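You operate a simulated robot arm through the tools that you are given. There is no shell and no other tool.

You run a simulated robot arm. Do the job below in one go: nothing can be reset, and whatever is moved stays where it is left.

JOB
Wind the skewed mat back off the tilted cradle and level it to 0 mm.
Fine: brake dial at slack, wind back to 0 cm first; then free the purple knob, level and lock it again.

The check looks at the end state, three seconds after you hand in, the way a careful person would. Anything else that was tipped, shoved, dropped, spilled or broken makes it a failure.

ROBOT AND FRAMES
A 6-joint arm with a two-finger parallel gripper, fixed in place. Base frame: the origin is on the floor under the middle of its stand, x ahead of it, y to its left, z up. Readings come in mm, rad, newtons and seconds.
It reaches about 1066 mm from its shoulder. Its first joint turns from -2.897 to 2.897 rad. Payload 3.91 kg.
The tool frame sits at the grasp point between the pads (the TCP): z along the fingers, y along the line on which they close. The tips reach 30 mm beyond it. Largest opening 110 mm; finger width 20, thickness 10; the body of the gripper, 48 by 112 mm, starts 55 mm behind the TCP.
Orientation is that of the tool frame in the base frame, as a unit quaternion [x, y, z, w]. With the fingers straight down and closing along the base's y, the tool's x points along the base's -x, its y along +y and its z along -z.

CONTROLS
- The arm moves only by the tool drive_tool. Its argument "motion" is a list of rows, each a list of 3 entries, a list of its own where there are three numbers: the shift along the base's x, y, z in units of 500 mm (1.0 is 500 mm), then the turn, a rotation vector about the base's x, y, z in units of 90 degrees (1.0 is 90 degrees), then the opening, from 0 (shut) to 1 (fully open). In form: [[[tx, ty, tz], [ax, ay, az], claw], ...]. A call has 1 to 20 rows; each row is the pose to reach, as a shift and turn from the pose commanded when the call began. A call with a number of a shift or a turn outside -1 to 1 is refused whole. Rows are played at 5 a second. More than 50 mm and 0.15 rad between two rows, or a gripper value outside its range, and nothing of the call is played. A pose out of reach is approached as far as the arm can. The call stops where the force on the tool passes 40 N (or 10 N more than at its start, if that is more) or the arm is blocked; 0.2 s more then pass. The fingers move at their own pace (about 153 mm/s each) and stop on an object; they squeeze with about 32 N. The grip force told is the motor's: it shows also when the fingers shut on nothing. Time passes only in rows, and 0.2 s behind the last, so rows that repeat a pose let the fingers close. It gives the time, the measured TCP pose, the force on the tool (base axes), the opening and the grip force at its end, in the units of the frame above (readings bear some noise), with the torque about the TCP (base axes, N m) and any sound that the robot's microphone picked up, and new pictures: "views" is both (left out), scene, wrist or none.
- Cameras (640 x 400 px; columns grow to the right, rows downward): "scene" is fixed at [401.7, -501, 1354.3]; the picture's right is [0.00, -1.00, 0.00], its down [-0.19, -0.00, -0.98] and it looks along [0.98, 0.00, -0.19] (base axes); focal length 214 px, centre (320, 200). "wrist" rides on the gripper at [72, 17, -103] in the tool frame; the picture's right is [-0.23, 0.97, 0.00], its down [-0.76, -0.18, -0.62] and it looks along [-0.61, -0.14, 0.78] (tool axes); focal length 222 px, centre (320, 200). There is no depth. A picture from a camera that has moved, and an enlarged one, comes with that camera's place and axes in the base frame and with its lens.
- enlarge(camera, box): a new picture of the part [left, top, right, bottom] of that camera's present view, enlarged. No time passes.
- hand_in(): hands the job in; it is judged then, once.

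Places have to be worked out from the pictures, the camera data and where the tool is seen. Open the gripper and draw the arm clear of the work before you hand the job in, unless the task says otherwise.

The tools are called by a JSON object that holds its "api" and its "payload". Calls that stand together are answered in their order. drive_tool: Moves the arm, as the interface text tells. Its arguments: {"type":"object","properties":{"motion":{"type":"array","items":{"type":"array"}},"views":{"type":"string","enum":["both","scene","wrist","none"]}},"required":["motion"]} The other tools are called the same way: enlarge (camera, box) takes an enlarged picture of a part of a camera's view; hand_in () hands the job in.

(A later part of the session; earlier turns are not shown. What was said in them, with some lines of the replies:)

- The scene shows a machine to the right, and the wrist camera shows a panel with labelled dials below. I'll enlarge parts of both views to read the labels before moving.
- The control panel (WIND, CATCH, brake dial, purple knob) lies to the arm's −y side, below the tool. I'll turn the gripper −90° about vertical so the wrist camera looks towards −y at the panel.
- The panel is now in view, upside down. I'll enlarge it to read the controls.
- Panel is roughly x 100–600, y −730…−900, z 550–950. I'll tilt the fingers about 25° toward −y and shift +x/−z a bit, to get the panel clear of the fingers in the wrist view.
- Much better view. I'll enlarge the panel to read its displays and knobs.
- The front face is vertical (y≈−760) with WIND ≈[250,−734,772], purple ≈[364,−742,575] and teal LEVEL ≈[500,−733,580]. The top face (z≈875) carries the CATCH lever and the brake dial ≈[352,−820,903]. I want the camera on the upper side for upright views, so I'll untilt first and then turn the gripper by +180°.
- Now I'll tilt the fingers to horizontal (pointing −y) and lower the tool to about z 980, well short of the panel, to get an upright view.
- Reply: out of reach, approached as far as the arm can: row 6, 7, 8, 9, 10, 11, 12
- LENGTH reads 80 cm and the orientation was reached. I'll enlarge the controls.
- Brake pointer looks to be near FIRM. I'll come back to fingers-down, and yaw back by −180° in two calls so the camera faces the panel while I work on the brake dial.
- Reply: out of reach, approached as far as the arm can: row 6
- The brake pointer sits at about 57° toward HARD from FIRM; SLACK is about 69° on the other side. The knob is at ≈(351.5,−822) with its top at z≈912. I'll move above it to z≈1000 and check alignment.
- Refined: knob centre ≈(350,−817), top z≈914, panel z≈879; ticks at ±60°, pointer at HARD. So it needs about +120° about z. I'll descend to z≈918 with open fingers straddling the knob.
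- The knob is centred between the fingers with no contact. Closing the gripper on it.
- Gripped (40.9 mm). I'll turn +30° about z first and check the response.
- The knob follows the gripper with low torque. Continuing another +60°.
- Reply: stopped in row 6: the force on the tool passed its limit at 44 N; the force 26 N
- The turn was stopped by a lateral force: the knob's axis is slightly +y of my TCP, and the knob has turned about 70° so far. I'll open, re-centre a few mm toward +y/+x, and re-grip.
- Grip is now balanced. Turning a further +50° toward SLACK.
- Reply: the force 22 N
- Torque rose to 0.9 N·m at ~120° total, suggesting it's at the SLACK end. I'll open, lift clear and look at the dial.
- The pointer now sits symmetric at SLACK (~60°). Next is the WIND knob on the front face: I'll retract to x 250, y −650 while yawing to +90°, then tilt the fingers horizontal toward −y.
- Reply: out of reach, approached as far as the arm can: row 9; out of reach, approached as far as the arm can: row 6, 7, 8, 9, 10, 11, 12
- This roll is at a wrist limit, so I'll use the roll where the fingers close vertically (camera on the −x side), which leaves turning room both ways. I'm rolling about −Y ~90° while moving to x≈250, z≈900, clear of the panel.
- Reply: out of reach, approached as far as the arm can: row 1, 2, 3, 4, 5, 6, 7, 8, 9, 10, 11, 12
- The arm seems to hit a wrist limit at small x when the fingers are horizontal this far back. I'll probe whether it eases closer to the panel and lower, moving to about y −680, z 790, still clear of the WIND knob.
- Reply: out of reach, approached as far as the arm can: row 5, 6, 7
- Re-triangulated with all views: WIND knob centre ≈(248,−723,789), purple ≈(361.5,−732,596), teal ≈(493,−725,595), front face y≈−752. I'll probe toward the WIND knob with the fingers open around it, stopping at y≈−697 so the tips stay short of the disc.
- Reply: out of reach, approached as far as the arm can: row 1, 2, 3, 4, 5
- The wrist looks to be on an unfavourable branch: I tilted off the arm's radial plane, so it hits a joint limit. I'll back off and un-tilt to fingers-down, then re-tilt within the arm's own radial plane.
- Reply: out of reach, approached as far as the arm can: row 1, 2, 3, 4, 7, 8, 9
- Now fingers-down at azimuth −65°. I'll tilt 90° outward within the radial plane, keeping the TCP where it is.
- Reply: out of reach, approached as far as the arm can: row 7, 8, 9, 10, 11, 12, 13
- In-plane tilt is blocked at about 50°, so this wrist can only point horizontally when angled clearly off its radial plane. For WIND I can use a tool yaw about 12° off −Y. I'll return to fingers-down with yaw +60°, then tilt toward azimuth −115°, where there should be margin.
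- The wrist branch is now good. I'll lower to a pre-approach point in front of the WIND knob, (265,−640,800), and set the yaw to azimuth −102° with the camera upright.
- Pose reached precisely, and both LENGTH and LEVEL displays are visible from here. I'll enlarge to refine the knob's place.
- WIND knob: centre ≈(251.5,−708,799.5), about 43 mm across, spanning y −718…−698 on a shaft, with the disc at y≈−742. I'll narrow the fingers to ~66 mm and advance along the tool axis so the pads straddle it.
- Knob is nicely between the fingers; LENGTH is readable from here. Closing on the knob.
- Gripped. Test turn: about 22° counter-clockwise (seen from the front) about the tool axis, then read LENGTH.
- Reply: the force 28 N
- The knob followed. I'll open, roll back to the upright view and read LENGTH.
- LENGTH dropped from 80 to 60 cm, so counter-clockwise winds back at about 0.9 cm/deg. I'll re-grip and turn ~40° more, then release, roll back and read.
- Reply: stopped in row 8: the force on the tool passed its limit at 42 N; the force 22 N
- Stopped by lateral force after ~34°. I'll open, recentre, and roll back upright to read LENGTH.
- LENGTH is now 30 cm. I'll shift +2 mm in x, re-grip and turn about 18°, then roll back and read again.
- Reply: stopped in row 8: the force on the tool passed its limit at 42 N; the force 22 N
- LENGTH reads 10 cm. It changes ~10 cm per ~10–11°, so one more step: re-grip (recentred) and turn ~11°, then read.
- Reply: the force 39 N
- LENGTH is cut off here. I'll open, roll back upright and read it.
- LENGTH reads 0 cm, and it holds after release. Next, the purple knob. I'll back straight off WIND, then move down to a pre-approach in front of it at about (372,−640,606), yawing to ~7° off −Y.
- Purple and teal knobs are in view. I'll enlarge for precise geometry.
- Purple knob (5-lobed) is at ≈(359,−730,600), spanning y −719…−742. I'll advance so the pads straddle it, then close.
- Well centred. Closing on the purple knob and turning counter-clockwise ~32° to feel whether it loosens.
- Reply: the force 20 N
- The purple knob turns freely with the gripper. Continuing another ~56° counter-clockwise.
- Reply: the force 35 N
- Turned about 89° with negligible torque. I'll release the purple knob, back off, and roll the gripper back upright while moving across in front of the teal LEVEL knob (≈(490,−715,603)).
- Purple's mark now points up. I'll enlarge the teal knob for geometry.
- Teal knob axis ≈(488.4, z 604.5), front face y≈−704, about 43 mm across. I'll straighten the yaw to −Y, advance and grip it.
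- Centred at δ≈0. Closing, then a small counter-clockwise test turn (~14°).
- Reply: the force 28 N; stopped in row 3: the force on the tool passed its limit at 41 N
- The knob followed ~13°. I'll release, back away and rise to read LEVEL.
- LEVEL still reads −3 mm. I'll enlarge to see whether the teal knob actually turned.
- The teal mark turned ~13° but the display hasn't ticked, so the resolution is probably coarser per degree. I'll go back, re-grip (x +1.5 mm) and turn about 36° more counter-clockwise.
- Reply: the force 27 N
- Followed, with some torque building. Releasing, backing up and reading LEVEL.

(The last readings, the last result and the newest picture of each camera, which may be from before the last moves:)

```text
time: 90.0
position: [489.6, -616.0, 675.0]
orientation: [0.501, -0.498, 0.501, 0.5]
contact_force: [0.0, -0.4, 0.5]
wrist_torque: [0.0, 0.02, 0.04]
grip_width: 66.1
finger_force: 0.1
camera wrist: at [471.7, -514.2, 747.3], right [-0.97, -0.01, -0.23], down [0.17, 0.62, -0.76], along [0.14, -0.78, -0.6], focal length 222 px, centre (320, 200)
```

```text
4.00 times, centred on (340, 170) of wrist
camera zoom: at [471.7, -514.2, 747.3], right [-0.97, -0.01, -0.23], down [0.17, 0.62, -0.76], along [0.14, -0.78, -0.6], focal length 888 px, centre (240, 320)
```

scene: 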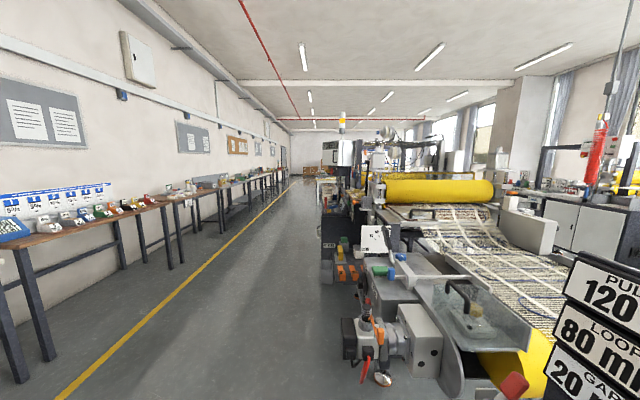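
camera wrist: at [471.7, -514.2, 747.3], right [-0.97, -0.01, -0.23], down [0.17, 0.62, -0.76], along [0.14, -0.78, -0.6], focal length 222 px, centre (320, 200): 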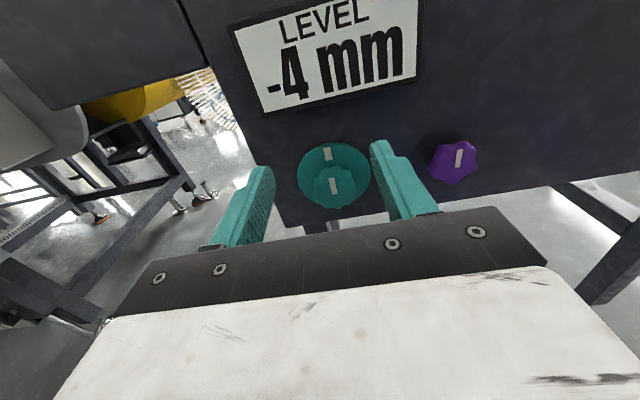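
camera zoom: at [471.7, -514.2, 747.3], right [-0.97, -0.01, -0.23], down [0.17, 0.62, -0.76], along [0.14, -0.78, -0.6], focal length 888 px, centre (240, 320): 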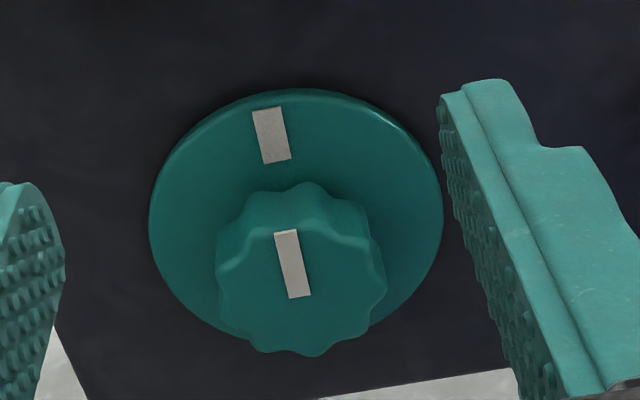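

LEVEL went to −4 mm and the knob hit a stop near mark-up, so clockwise raises the level (~40°/mm by estimate). I'll re-approach with the gripper pre-rolled +45°, grip, then turn clockwise ~90°.

{"api": "drive_tool", "payload": {"motion": [[[0, -0.005, -0.03], [0, 0.083, 0], 0.6], [[0, -0.01, -0.06], [0, 0.166, 0], 0.6], [[0.001, -0.02, -0.09], [0, 0.25, 0], 0.6], [[0.0015, -0.03, -0.115], [0, 0.333, 0], 0.6], [[0.0018, -0.04, -0.141], [0, 0.416, 0], 0.6], [[0.0018, -0.05, -0.141], [0, 0.5, 0], 0.6], [[0.0018, -0.09, -0.141], [0, 0.5, 0], 0.6], [[0.0018, -0.135, -0.141], [0, 0.5, 0], 0.6], [[0.0018, -0.173, -0.141], [0, 0.5, 0], 0.6], [[0.0018, -0.173, -0.141], [0, 0.5, 0], 0.6]], "views": "wrist"}}

{"api": "drive_tool", "payload": {"motion": [[[0, 0, 0], [0, 0, 0], 0.3], [[0, 0, 0], [0, 0, 0], 0], [[0, 0, 0], [0, 0, 0], 0], [[0, 0, 0], [0, 0, 0], 0]], "views": "none"}}

```text
time: 92.2
position: [490.3, -702.8, 605.1]
orientation: [0.655, -0.268, 0.271, 0.653]
contact_force: [-0.2, 0.2, -0.2]
wrist_torque: [0.0, 0.05, 0.02]
grip_width: 66.1
finger_force: 0.1
camera wrist: at [529.7, -599.9, 668.0], right [-0.85, -0.01, 0.53], down [-0.42, 0.62, -0.66], along [-0.33, -0.78, -0.53], focal length 222 px, centre (320, 200)
```

wrist: 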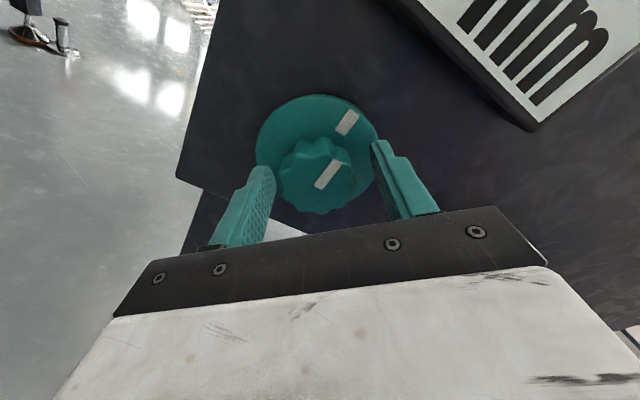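

```text
time: 93.2
position: [492.7, -701.4, 602.9]
orientation: [0.656, -0.266, 0.272, 0.652]
contact_force: [27.0, -12.9, -22.7]
wrist_torque: [0.23, -0.17, -0.19]
grip_width: 46.6
finger_force: 44.8
```

Closing pushed the tool toward +x/−z, which puts the knob axis nearer z≈601. I'll shift the tool 4 mm down to relieve that, then turn clockwise ~50°.

{"api": "drive_tool", "payload": {"motion": [[[0, 0, -0.004], [0, 0, 0], 0], [[0, 0, -0.008], [0, 0, 0], 0], [[0, 0, -0.008], [0, 0, 0], 0]], "views": "none"}}

{"api": "drive_tool", "payload": {"motion": [[[0, 0, 0], [0, -0.08, 0], 0], [[0, 0, 0], [0, -0.16, 0], 0], [[0, 0, 0], [0, -0.24, 0], 0], [[0, 0, 0], [0, -0.32, 0], 0], [[0, 0, 0], [0, -0.4, 0], 0], [[0, 0, 0], [0, -0.48, 0], 0], [[0, 0, 0], [0, -0.56, 0], 0], [[0, 0, 0], [0, -0.56, 0], 0]], "views": "wrist"}}

```text
time: 94.0
position: [493.1, -701.5, 603.0]
orientation: [0.653, -0.267, 0.273, 0.654]
contact_force: [28.0, 6.5, 8.4]
wrist_torque: [-0.92, -0.03, 0.1]
grip_width: 46.3
finger_force: 45.0
```

```text
time: 95.8
position: [490.5, -702.8, 600.8]
orientation: [0.476, -0.521, 0.524, 0.477]
contact_force: [-3.3, 14.8, 8.6]
wrist_torque: [-0.62, -0.02, -0.56]
grip_width: 45.1
finger_force: 45.3
camera wrist: at [465.9, -599.5, 671.5], right [-0.95, 0.0, -0.32], down [0.25, 0.62, -0.74], along [0.2, -0.78, -0.59], focal length 222 px, centre (320, 200)
```

wrist: 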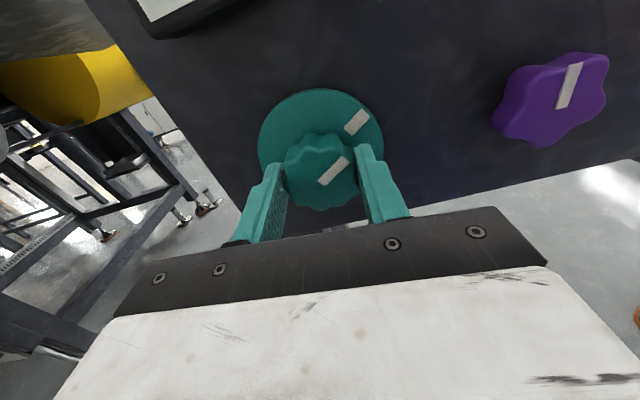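

Forces are low and the knob follows. Continuing another ~58° clockwise.

{"api": "drive_tool", "payload": {"motion": [[[0, 0, 0], [0, -0.08, 0], 0], [[0, 0, 0], [0, -0.16, 0], 0], [[0, 0, 0], [0, -0.24, 0], 0], [[0, 0, 0], [0, -0.32, 0], 0], [[0, 0, 0], [0, -0.4, 0], 0], [[0, 0, 0], [0, -0.48, 0], 0], [[0, 0, 0], [0, -0.56, 0], 0], [[0, 0, 0], [0, -0.64, 0], 0], [[0, 0, 0], [0, -0.64, 0], 0]], "views": "wrist"}}

```text
time: 97.7
position: [488.5, -703.1, 600.6]
orientation: [0.165, -0.686, 0.688, 0.171]
contact_force: [-12.6, -8.2, 2.1]
wrist_torque: [-0.26, 0.03, -0.13]
grip_width: 44.9
finger_force: 45.2
stopped in row 9: the force on the tool passed its limit at 40 N (the readings are from after the stop); the commanded pose is now the measured one
camera wrist: at [417.8, -599.4, 618.5], right [-0.25, 0.0, -0.97], down [0.76, 0.62, -0.2], along [0.6, -0.79, -0.15], focal length 222 px, centre (320, 200)
```

wrist: 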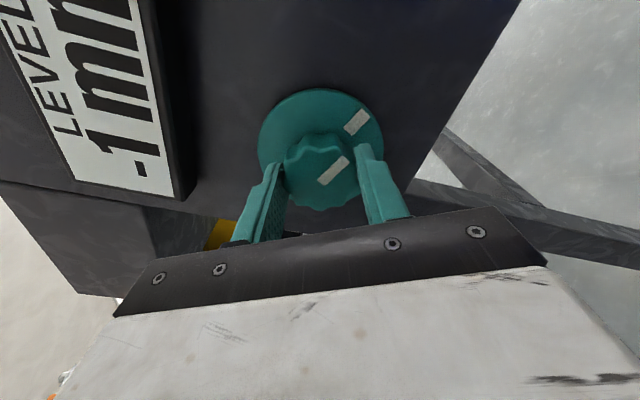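

LEVEL is now −1 mm and readable at this roll. I'll turn clockwise in small steps, watching for the change to 0, starting with ~14°.

{"api": "drive_tool", "payload": {"motion": [[[0, 0, 0], [0, -0.08, 0], 0], [[0, 0, 0], [0, -0.16, 0], 0], [[0, 0, 0], [0, -0.16, 0], 0]], "views": "wrist"}}

```text
time: 98.5
position: [488.3, -702.8, 599.8]
orientation: [0.077, -0.702, 0.704, 0.083]
contact_force: [-27.0, -5.4, 8.5]
wrist_torque: [-0.27, -0.01, -1.33]
grip_width: 44.9
finger_force: 44.7
camera wrist: at [415.4, -599.4, 599.8], right [0.0, 0.0, -1.0], down [0.79, 0.62, 0.0], along [0.62, -0.79, 0.0], focal length 222 px, centre (320, 200)
```

wrist: 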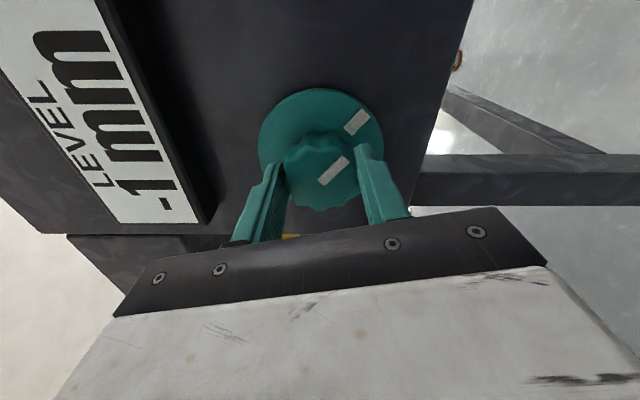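

Still −1 mm; some lateral force has built up. I'll re-grip recentred, then turn ~10° more.

{"api": "drive_tool", "payload": {"motion": [[[0, 0, 0], [0, 0, 0], 0.6], [[0.003, 0, 0], [0, 0, 0], 0.6], [[0.003, 0, 0], [0, 0, 0], 0.3], [[0.003, 0, 0], [0, 0, 0], 0], [[0.003, 0, 0], [0, 0, 0], 0], [[0.003, 0, 0], [0, -0.055, 0], 0], [[0.003, 0, 0], [0, -0.11, 0], 0], [[0.003, 0, 0], [0, -0.11, 0], 0]], "views": "wrist"}}

```text
time: 100.3
position: [490.6, -701.6, 599.4]
orientation: [0.017, -0.706, 0.708, 0.021]
contact_force: [3.7, -11.3, -8.3]
wrist_torque: [0.44, -0.01, 1.15]
grip_width: 45.0
finger_force: 45.3
camera wrist: at [419.3, -600.0, 586.9], right [0.17, 0.0, -0.98], down [0.77, 0.62, 0.14], along [0.61, -0.79, 0.11], focal length 222 px, centre (320, 200)
```

wrist: 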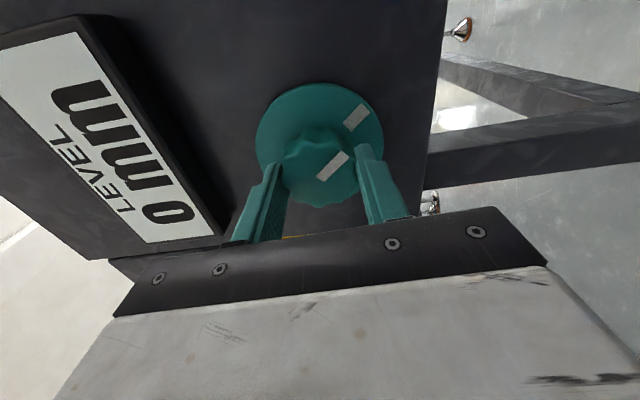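

LEVEL flipped to 0 mm between ~122° and ~132° from the stop, so the centre of the 0 band is about 12° further on. Turning ~12° more clockwise to sit mid-band.

{"api": "drive_tool", "payload": {"motion": [[[0, 0, 0], [0, -0.07, 0], 0], [[0, 0, 0], [0, -0.135, 0], 0], [[0, 0, 0], [0, -0.135, 0], 0]], "views": "wrist"}}

```text
time: 101.1
position: [492.0, -703.5, 599.9]
orientation: [-0.058, -0.704, 0.705, -0.053]
contact_force: [2.9, -9.1, -4.0]
wrist_torque: [-0.19, 0.0, 1.05]
grip_width: 45.4
finger_force: 44.9
camera wrist: at [423.7, -599.9, 572.3], right [0.38, 0.0, -0.93], down [0.73, 0.62, 0.29], along [0.57, -0.79, 0.24], focal length 222 px, centre (320, 200)
```

wrist: 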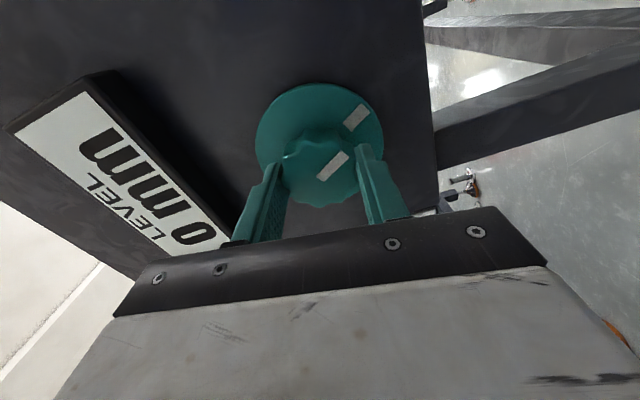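

Still 0 mm. To make sure I'm mid-band, I'll probe clockwise another ~12° and watch for +1.

{"api": "drive_tool", "payload": {"motion": [[[0, 0, 0], [0, -0.07, 0], 0], [[0, 0, 0], [0, -0.135, 0], 0], [[0, 0, 0], [0, -0.135, 0], 0]], "views": "wrist"}}

```text
time: 101.9
position: [492.2, -703.4, 601.2]
orientation: [-0.132, -0.695, 0.695, -0.127]
contact_force: [2.2, -9.8, 0.1]
wrist_torque: [-0.11, -0.03, 0.29]
grip_width: 44.8
finger_force: 45.2
camera wrist: at [431.1, -599.9, 558.9], right [0.56, 0.0, -0.83], down [0.65, 0.62, 0.44], along [0.51, -0.79, 0.35], focal length 222 px, centre (320, 200)
```

wrist: 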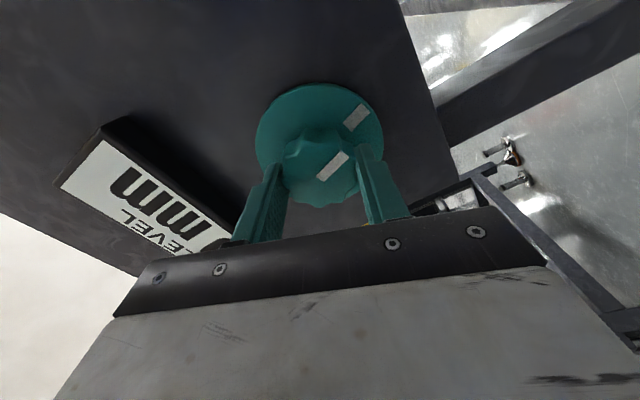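

The digit is hidden at this roll. I'll open, roll the empty gripper back ~25° around the knob and read.

{"api": "drive_tool", "payload": {"motion": [[[0, 0, 0], [0, 0, 0], 0.6], [[0, 0, 0], [0, 0, 0], 0.6], [[-0.003, 0, 0], [0, 0.08, 0], 0.6], [[-0.003, 0, 0], [0, 0.16, 0], 0.6], [[-0.003, 0, 0], [0, 0.24, 0], 0.6], [[-0.003, 0, 0], [0, 0.28, 0], 0.6], [[-0.003, 0, 0], [0, 0.28, 0], 0.6]], "views": "wrist"}}

```text
time: 103.5
position: [490.6, -701.8, 599.4]
orientation: [0.023, -0.706, 0.707, 0.027]
contact_force: [-0.1, 0.4, -0.5]
wrist_torque: [0.0, -0.01, 0.0]
grip_width: 66.0
finger_force: 0.2
camera wrist: at [417.7, -599.4, 588.0], right [0.16, 0.0, -0.99], down [0.78, 0.62, 0.12], along [0.61, -0.79, 0.1], focal length 222 px, centre (320, 200)
```

wrist: 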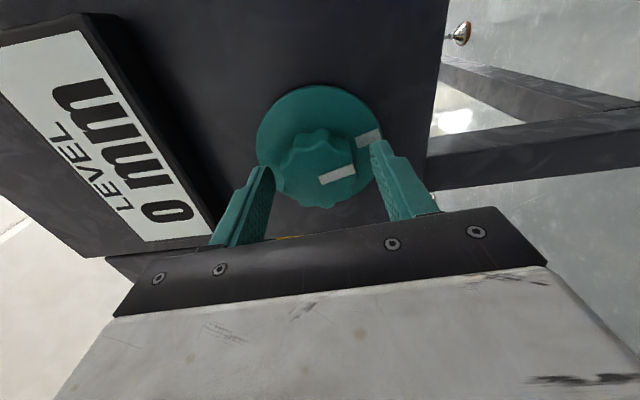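

Still 0 mm at the far probe. From the mark angles (stop ≈88°, −3 at ≈49.5°, −1→0 change at ≈−48°) the true zero should sit near −68°, and the mark is now at about −75°. I'll re-grip and turn back ~6° counter-clockwise.

{"api": "drive_tool", "payload": {"motion": [[[0, 0, 0], [0, 0, 0], 0.3], [[0, 0, 0], [0, 0, 0], 0], [[0, 0, 0], [0, 0, 0], 0], [[0, 0, 0], [0, 0.035, 0], 0], [[0, 0, 0], [0, 0.07, 0], 0], [[0, 0, 0], [0, 0.07, 0], 0], [[0, 0, 0], [0, 0.07, 0], 0.6], [[0, 0, 0], [0, 0.07, 0], 0.6]], "views": "wrist"}}

{"api": "enlarge", "payload": {"camera": "wrist", "box": [240, 70, 400, 220]}}

```text
time: 105.3
position: [489.5, -701.9, 600.6]
orientation: [0.062, -0.704, 0.704, 0.066]
contact_force: [-0.5, 0.2, -0.5]
wrist_torque: [0.0, 0.02, 0.02]
grip_width: 66.0
finger_force: 0.0
camera wrist: at [416.7, -599.3, 595.9], right [0.05, 0.0, -1.0], down [0.78, 0.62, 0.04], along [0.62, -0.79, 0.03], focal length 222 px, centre (320, 200)
```

wrist: 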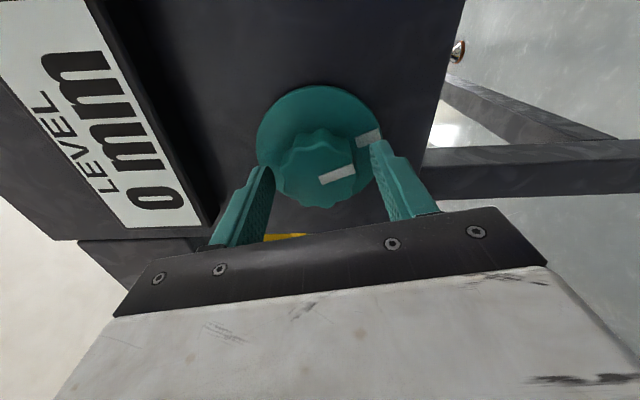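

```text
2.67 times, centred on (320, 145) of wrist
camera zoom: at [416.7, -599.3, 595.9], right [0.05, 0.0, -1.0], down [0.78, 0.62, 0.04], along [0.62, -0.79, 0.03], focal length 592 px, centre (320, 347)
```

zoom: 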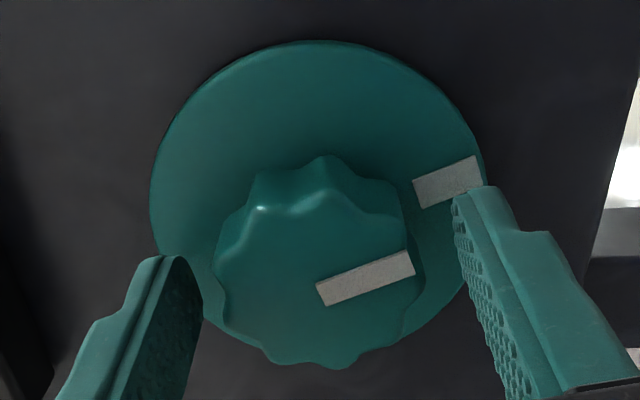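

LEVEL still reads 0 mm, with the mark at about −70°. Now to lock purple: back off teal, then cross to the purple knob while rolling CCW so there is room to turn it clockwise ~90°.

{"api": "drive_tool", "payload": {"motion": [[[0, 0.06, 0], [0, 0, 0], 0.6], [[0, 0.13, 0], [0, 0, 0], 0.6], [[-0.03, 0.13, 0], [0.0056, 0.0899, -0.0088], 0.6], [[-0.06, 0.13, 0], [0.0112, 0.1798, -0.0176], 0.6], [[-0.09, 0.13, 0], [0.0167, 0.2697, -0.0264], 0.6], [[-0.12, 0.13, 0], [0.0223, 0.3596, -0.0352], 0.6], [[-0.15, 0.13, 0], [0.0279, 0.4494, -0.0439], 0.6], [[-0.18, 0.13, 0], [0.0335, 0.5393, -0.0527], 0.6], [[-0.21, 0.13, 0], [0.039, 0.6292, -0.0615], 0.6], [[-0.244, 0.13, 0], [0.0446, 0.7191, -0.0703], 0.6], [[-0.244, 0.13, 0], [0.0446, 0.7191, -0.0703], 0.6]], "views": "wrist"}}

```text
time: 107.7
position: [368.6, -636.5, 599.1]
orientation: [-0.396, 0.584, -0.533, -0.467]
contact_force: [-0.2, -0.3, 0.4]
wrist_torque: [-0.01, 0.0, 0.02]
grip_width: 65.8
finger_force: 0.1
camera wrist: at [346.3, -530.5, 664.9], right [-0.88, 0.11, -0.47], down [0.44, 0.57, -0.69], along [0.19, -0.82, -0.55], focal length 222 px, centre (320, 200)
```

wrist: 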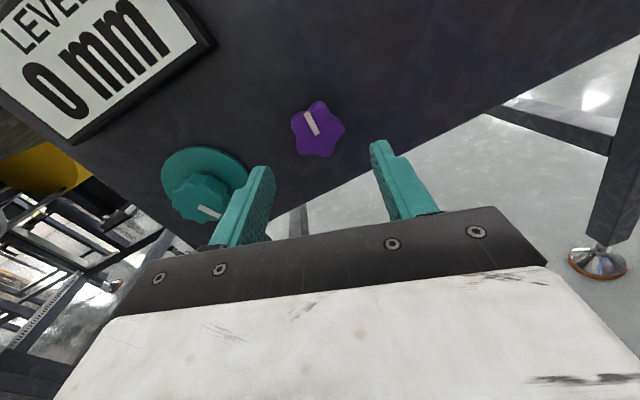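

LEVEL 0 mm confirmed. I'll roll ~55° further at standoff, then advance over the purple knob.

{"api": "drive_tool", "payload": {"motion": [[[-0.002, -0.005, 0], [0.0112, 0.0893, 0], 0.6], [[-0.003, -0.01, 0], [0.0223, 0.1786, 0], 0.6], [[-0.004, -0.015, 0], [0.0335, 0.2678, 0], 0.6], [[-0.005, -0.02, 0], [0.0446, 0.3571, 0], 0.6], [[-0.006, -0.025, 0.001], [0.0558, 0.4464, 0], 0.6], [[-0.007, -0.03, 0.001], [0.067, 0.5357, 0], 0.6], [[-0.008, -0.04, 0.002], [0.0775, 0.62, 0], 0.6], [[-0.01, -0.08, 0.002], [0.0775, 0.62, 0], 0.6], [[-0.013, -0.12, 0.002], [0.0775, 0.62, 0], 0.6], [[-0.0148, -0.153, 0.002], [0.0775, 0.62, 0], 0.6], [[-0.0148, -0.153, 0.002], [0.0775, 0.62, 0], 0.6]], "views": "wrist"}}

```text
time: 110.1
position: [362.4, -712.8, 601.2]
orientation: [0.625, -0.329, 0.252, 0.661]
contact_force: [0.0, -0.9, 0.0]
wrist_torque: [0.02, 0.01, -0.06]
grip_width: 65.8
finger_force: 0.0
camera wrist: at [409.3, -615.5, 666.9], right [-0.87, 0.11, 0.47], down [-0.29, 0.66, -0.69], along [-0.39, -0.74, -0.55], focal length 222 px, centre (320, 200)
```

wrist: 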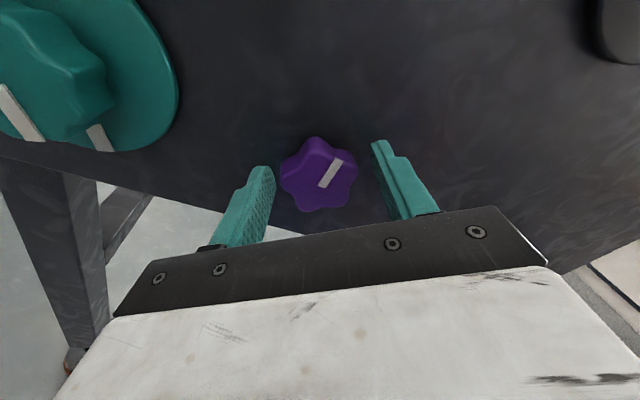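

Knob is centred between the fingers. Closing and turning clockwise ~72°.

{"api": "drive_tool", "payload": {"motion": [[[0, 0, 0], [0, 0, 0], 0.3], [[0, 0, 0], [0, 0, 0], 0], [[0, 0, 0], [0, 0, 0], 0], [[0, 0, 0], [0, 0, 0], 0]], "views": "none"}}

{"api": "drive_tool", "payload": {"motion": [[[0, 0, 0], [-0.0112, -0.0893, 0], 0], [[0, 0, 0], [-0.0223, -0.1786, 0], 0], [[0, 0, 0], [-0.0335, -0.2678, 0], 0], [[0, 0, 0], [-0.0446, -0.3571, 0], 0], [[0, 0, 0], [-0.0558, -0.4464, 0], 0], [[0, 0, 0], [-0.067, -0.5357, 0], 0], [[0, 0, 0], [-0.0781, -0.625, 0], 0], [[0, 0, 0], [-0.0893, -0.7143, 0], 0], [[0, 0, 0], [-0.1, -0.8, 0], 0], [[0, 0, 0], [-0.1, -0.8, 0], 0]], "views": "wrist"}}

```text
time: 111.1
position: [362.0, -713.2, 601.0]
orientation: [0.625, -0.329, 0.252, 0.662]
contact_force: [7.9, -10.1, -7.8]
wrist_torque: [0.64, 0.0, 0.69]
grip_width: 44.9
finger_force: 44.5
```

```text
time: 113.3
position: [362.0, -713.9, 600.4]
orientation: [-0.306, 0.635, -0.595, -0.386]
contact_force: [1.7, 5.9, 0.4]
wrist_torque: [-0.09, 0.02, 0.7]
grip_width: 44.3
finger_force: 45.4
camera wrist: at [322.3, -605.3, 653.9], right [-0.71, 0.09, -0.7], down [0.62, 0.55, -0.56], along [0.33, -0.83, -0.44], focal length 222 px, centre (320, 200)
```

wrist: 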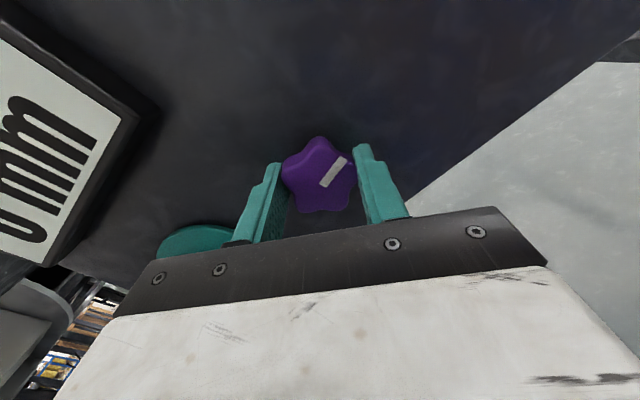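

Smooth so far (~72°). Turning a further ~24° clockwise to bring the lock back to (or against) its original tight position.

{"api": "drive_tool", "payload": {"motion": [[[0, 0, 0], [-0.0112, -0.0893, 0], 0], [[0, 0, 0], [-0.0223, -0.1786, 0], 0], [[0, 0, 0], [-0.0335, -0.2678, 0], 0], [[0, 0, 0], [-0.0335, -0.2678, 0], 0]], "views": "wrist"}}

```text
time: 114.3
position: [361.0, -713.5, 600.3]
orientation: [-0.165, 0.686, -0.662, -0.252]
contact_force: [-12.6, -9.7, -5.6]
wrist_torque: [-0.45, 0.5, 0.39]
grip_width: 44.5
finger_force: 45.0
camera wrist: at [305.5, -603.3, 627.2], right [-0.36, 0.04, -0.93], down [0.8, 0.52, -0.29], along [0.47, -0.85, -0.22], focal length 222 px, centre (320, 200)
```

wrist: 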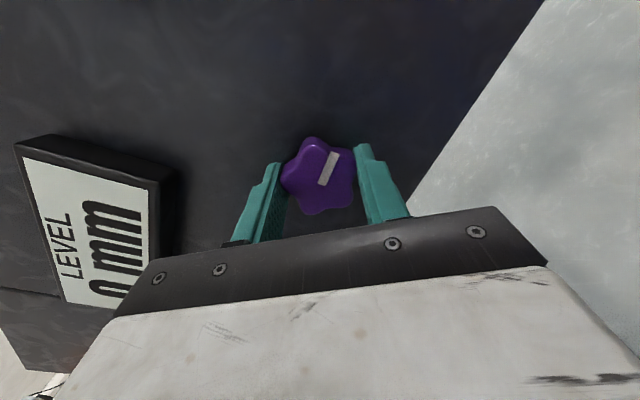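

Torque rose to 0.5 N·m and the knob slipped slightly in the grip, so it's against its lock stop. Releasing, backing off, and rolling upright to verify everything.

{"api": "drive_tool", "payload": {"motion": [[[0, 0, 0], [0, 0, 0], 0.6], [[0, 0, 0], [0, 0, 0], 0.6], [[0.0087, 0.07, 0], [0, 0, 0], 0.6], [[0.0174, 0.14, 0], [0.0112, 0.0893, 0], 0.6], [[0.03, 0.17, 0.03], [0.0223, 0.1786, 0], 0.6], [[0.05, 0.18, 0.07], [0.0335, 0.2678, 0], 0.6], [[0.07, 0.19, 0.1], [0.0446, 0.3571, 0], 0.6], [[0.09, 0.2, 0.14], [0.0558, 0.4464, 0], 0.6], [[0.11, 0.2, 0.17], [0.067, 0.5357, 0], 0.6], [[0.13, 0.2, 0.18], [0.0775, 0.62, 0], 0.6], [[0.13, 0.2, 0.18], [0.0775, 0.62, 0], 0.6]], "views": "wrist"}}

{"api": "enlarge", "payload": {"camera": "wrist", "box": [240, 60, 500, 220]}}

```text
time: 116.7
position: [424.9, -612.5, 692.7]
orientation: [0.471, -0.525, 0.466, 0.534]
contact_force: [0.2, -0.2, -1.1]
wrist_torque: [0.02, 0.03, 0.01]
grip_width: 65.9
finger_force: 0.2
camera wrist: at [422.5, -509.1, 764.5], right [-0.97, 0.12, -0.21], down [0.24, 0.59, -0.77], along [0.03, -0.8, -0.6], focal length 222 px, centre (320, 200)
```

wrist: 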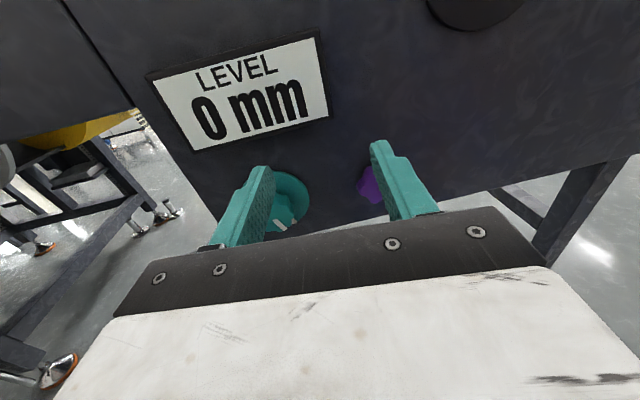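

```text
2.46 times, centred on (370, 140) of wrist
camera zoom: at [422.5, -509.1, 764.5], right [-0.97, 0.12, -0.21], down [0.24, 0.59, -0.77], along [0.03, -0.8, -0.6], focal length 547 px, centre (197, 348)
```

zoom: 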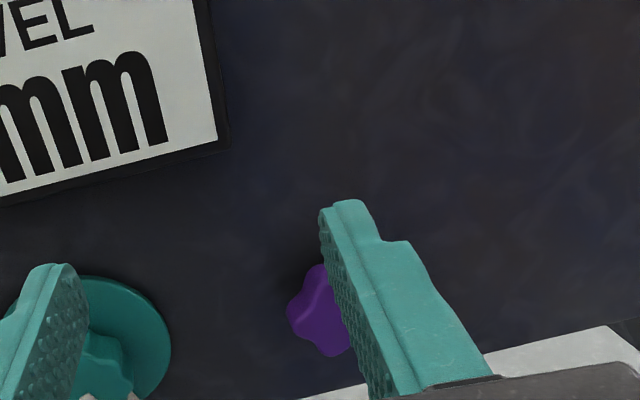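

LEVEL holds 0 mm. The purple mark is hidden by a finger, so I'll shift −65 mm in x to see it.

{"api": "drive_tool", "payload": {"motion": [[[-0.05, 0, -0.02], [0, 0, 0], 0.9], [[-0.1, 0, -0.05], [0, 0, 0], 0.9], [[-0.13, 0, -0.08], [0, 0, 0], 0.9]], "views": "wrist"}}

{"api": "enlarge", "payload": {"camera": "wrist", "box": [240, 80, 420, 210]}}

```text
time: 117.5
position: [360.4, -612.7, 650.9]
orientation: [0.47, -0.525, 0.466, 0.535]
contact_force: [-0.8, -0.7, 0.0]
wrist_torque: [-0.03, 0.0, 0.0]
grip_width: 99.0
finger_force: 0.2
camera wrist: at [357.8, -509.8, 723.6], right [-0.97, 0.12, -0.21], down [0.24, 0.59, -0.77], along [0.04, -0.8, -0.6], focal length 222 px, centre (320, 200)
```

wrist: 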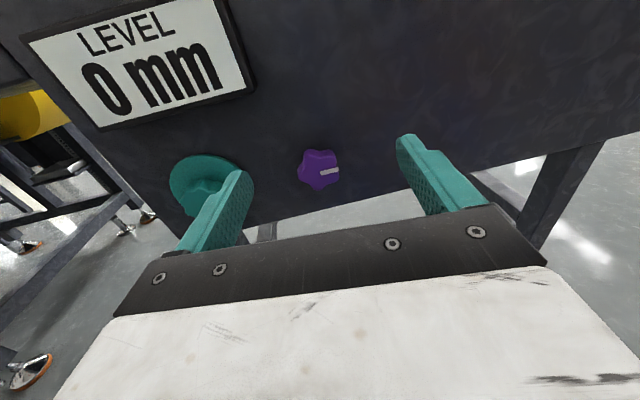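

```text
3.08 times, centred on (330, 145) of wrist
camera zoom: at [357.8, -509.8, 723.6], right [-0.97, 0.12, -0.21], down [0.24, 0.59, -0.77], along [0.04, -0.8, -0.6], focal length 684 px, centre (289, 369)
```

zoom: 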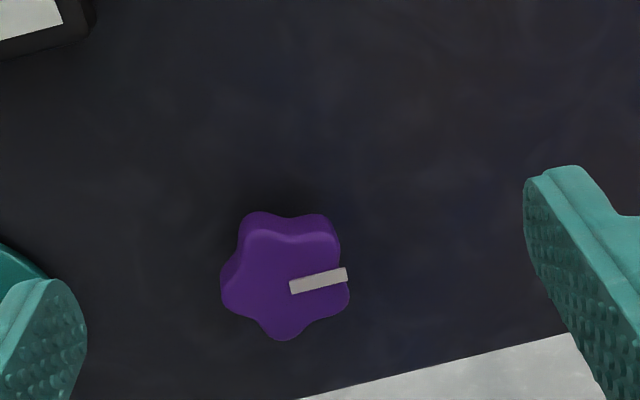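

Purple's mark is back at its original locked position. I'll rise to check LENGTH, the brake dial and the catch.

{"api": "drive_tool", "payload": {"motion": [[[-0.02, 0.01, 0.08], [0, 0, 0], 0.9], [[-0.04, 0.02, 0.16], [0, 0, 0], 0.9], [[-0.06, 0.024, 0.24], [0, 0, 0], 0.9], [[-0.08, 0.024, 0.32], [0, 0, 0], 0.9], [[-0.09, 0.024, 0.4], [0, 0, 0], 0.9], [[-0.1, 0.024, 0.48], [0, 0, 0], 0.9], [[-0.1, 0.024, 0.56], [0, 0, 0], 0.9]]}}

{"api": "enlarge", "payload": {"camera": "wrist", "box": [150, 40, 470, 240]}}

```text
time: 119.1
position: [311.0, -601.4, 933.3]
orientation: [0.472, -0.525, 0.465, 0.535]
contact_force: [0.4, -0.7, -0.3]
wrist_torque: [0.01, -0.01, 0.0]
grip_width: 99.0
finger_force: 0.0
camera wrist: at [307.8, -498.2, 1004.9], right [-0.97, 0.12, -0.21], down [0.24, 0.59, -0.77], along [0.04, -0.8, -0.61], focal length 222 px, centre (320, 200)
```

scene: 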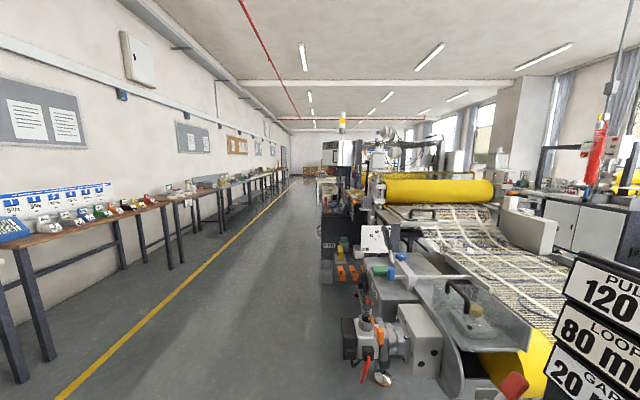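
wrist: 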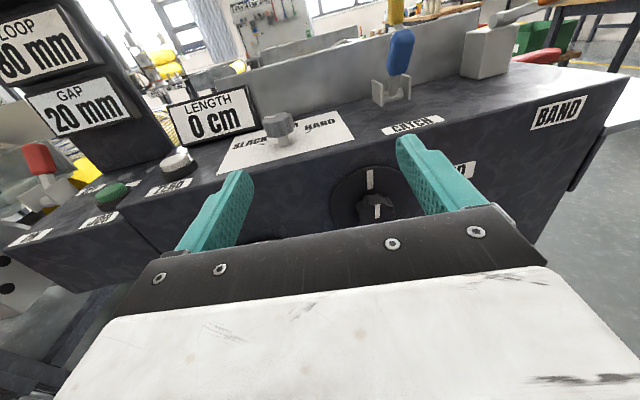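

```text
2.00 times, centred on (310, 140) of wrist
camera zoom: at [307.8, -498.2, 1004.9], right [-0.97, 0.12, -0.21], down [0.24, 0.59, -0.77], along [0.04, -0.8, -0.61], focal length 444 px, centre (340, 320)
```

zoom: 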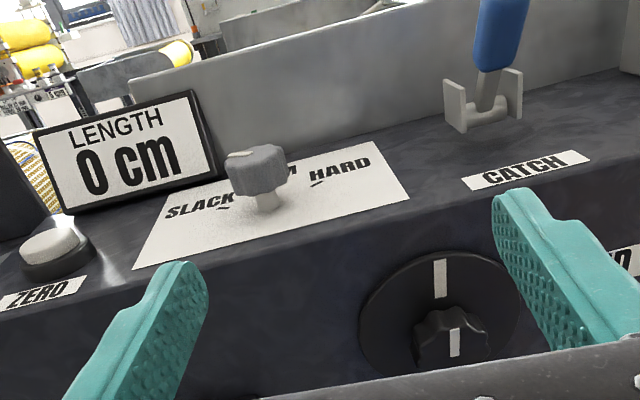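

Everything reads as required: LENGTH 0 cm, LEVEL 0 mm, brake at SLACK, purple locked, catch and other controls untouched. I'll open the gripper fully and draw the arm up and away from the panel.

{"api": "drive_tool", "payload": {"motion": [[[0.01, 0.01, 0.08], [0, 0, 0], 1], [[0.02, 0.02, 0.16], [0, 0, 0], 1], [[0.03, 0.03, 0.24], [0, 0, 0], 1], [[0.04, 0.04, 0.32], [0, 0, 0], 1], [[0.04, 0.04, 0.36], [0, 0, 0], 1], [[0.04, 0.04, 0.36], [0, 0, 0], 1]]}}

{"api": "enlarge", "payload": {"camera": "wrist", "box": [100, 0, 540, 240]}}

```text
time: 120.5
position: [331.0, -580.3, 1111.0]
orientation: [0.471, -0.524, 0.466, 0.535]
contact_force: [0.1, -0.5, -0.5]
wrist_torque: [0.01, 0.02, 0.03]
grip_width: 110.0
finger_force: 0.0
camera wrist: at [328.1, -477.5, 1182.4], right [-0.97, 0.12, -0.21], down [0.24, 0.59, -0.77], along [0.04, -0.8, -0.6], focal length 222 px, centre (320, 200)
```

scene: 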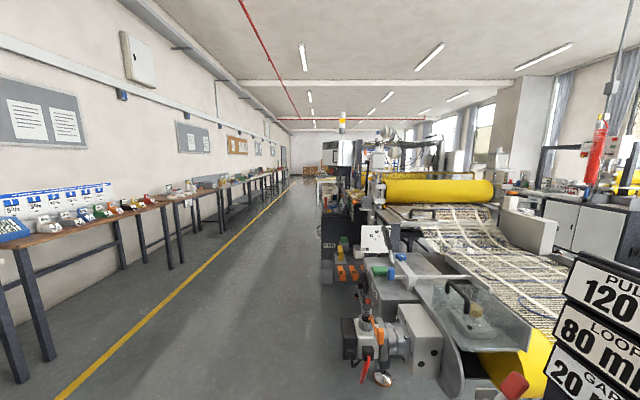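
wrist: 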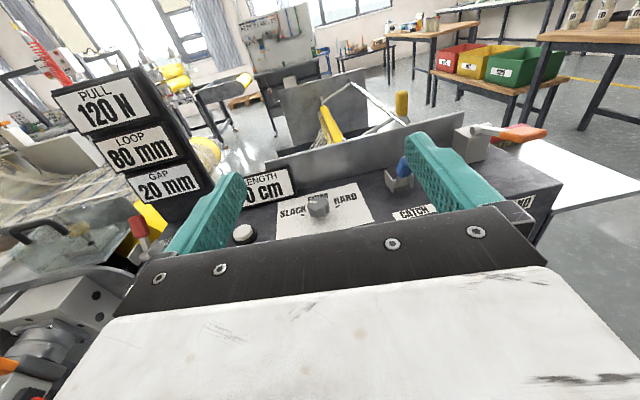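

```text
1.45 times, centred on (320, 120) of wrist
camera zoom: at [328.1, -477.5, 1182.4], right [-0.97, 0.12, -0.21], down [0.24, 0.59, -0.77], along [0.04, -0.8, -0.6], focal length 323 px, centre (320, 316)
```

zoom: 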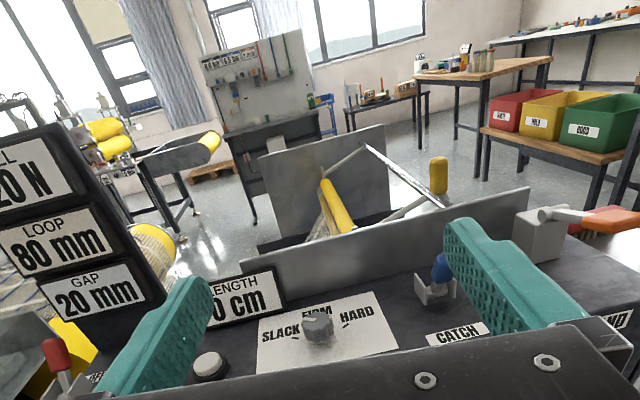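

The arm is clear, the gripper is open, and the brake, LENGTH and LEVEL all read as the job asks. Handing in.

{"api": "hand_in", "payload": {}}

```text
The job is handed in.
```

The mat is wound back to 0 cm and the level reads 0 mm. I've handed the job in, but I haven't seen the check's result.

| Item | Start | Now |
|---|---|---|
| Brake dial | HARD | SLACK |
| LENGTH | 80 cm | 0 cm |
| LEVEL | −3 mm | 0 mm |
| Purple knob | locked | freed to level, then turned back to its lock stop |

- **Order:** I set the brake first, wound back to 0 cm, then freed the purple knob, levelled and locked it again.
- **Levelling:** my first turn went the wrong way and took LEVEL to −4 mm before I reversed it. I set the knob near the middle of the 0 mm band. By my angle estimates it could be off by up to about 0.2 mm.
- **Winding:** LENGTH only showed steps of 10 cm, so I also judged 0 cm by the dial mark pointing up. It should be within about 1 cm, but I did not confirm it against a hard stop.
- **Other controls:** I did not touch the catch, the ZERO button or any other control, and the pictures showed nothing tipped or moved. The gripper is open and the arm is clear of the panel.
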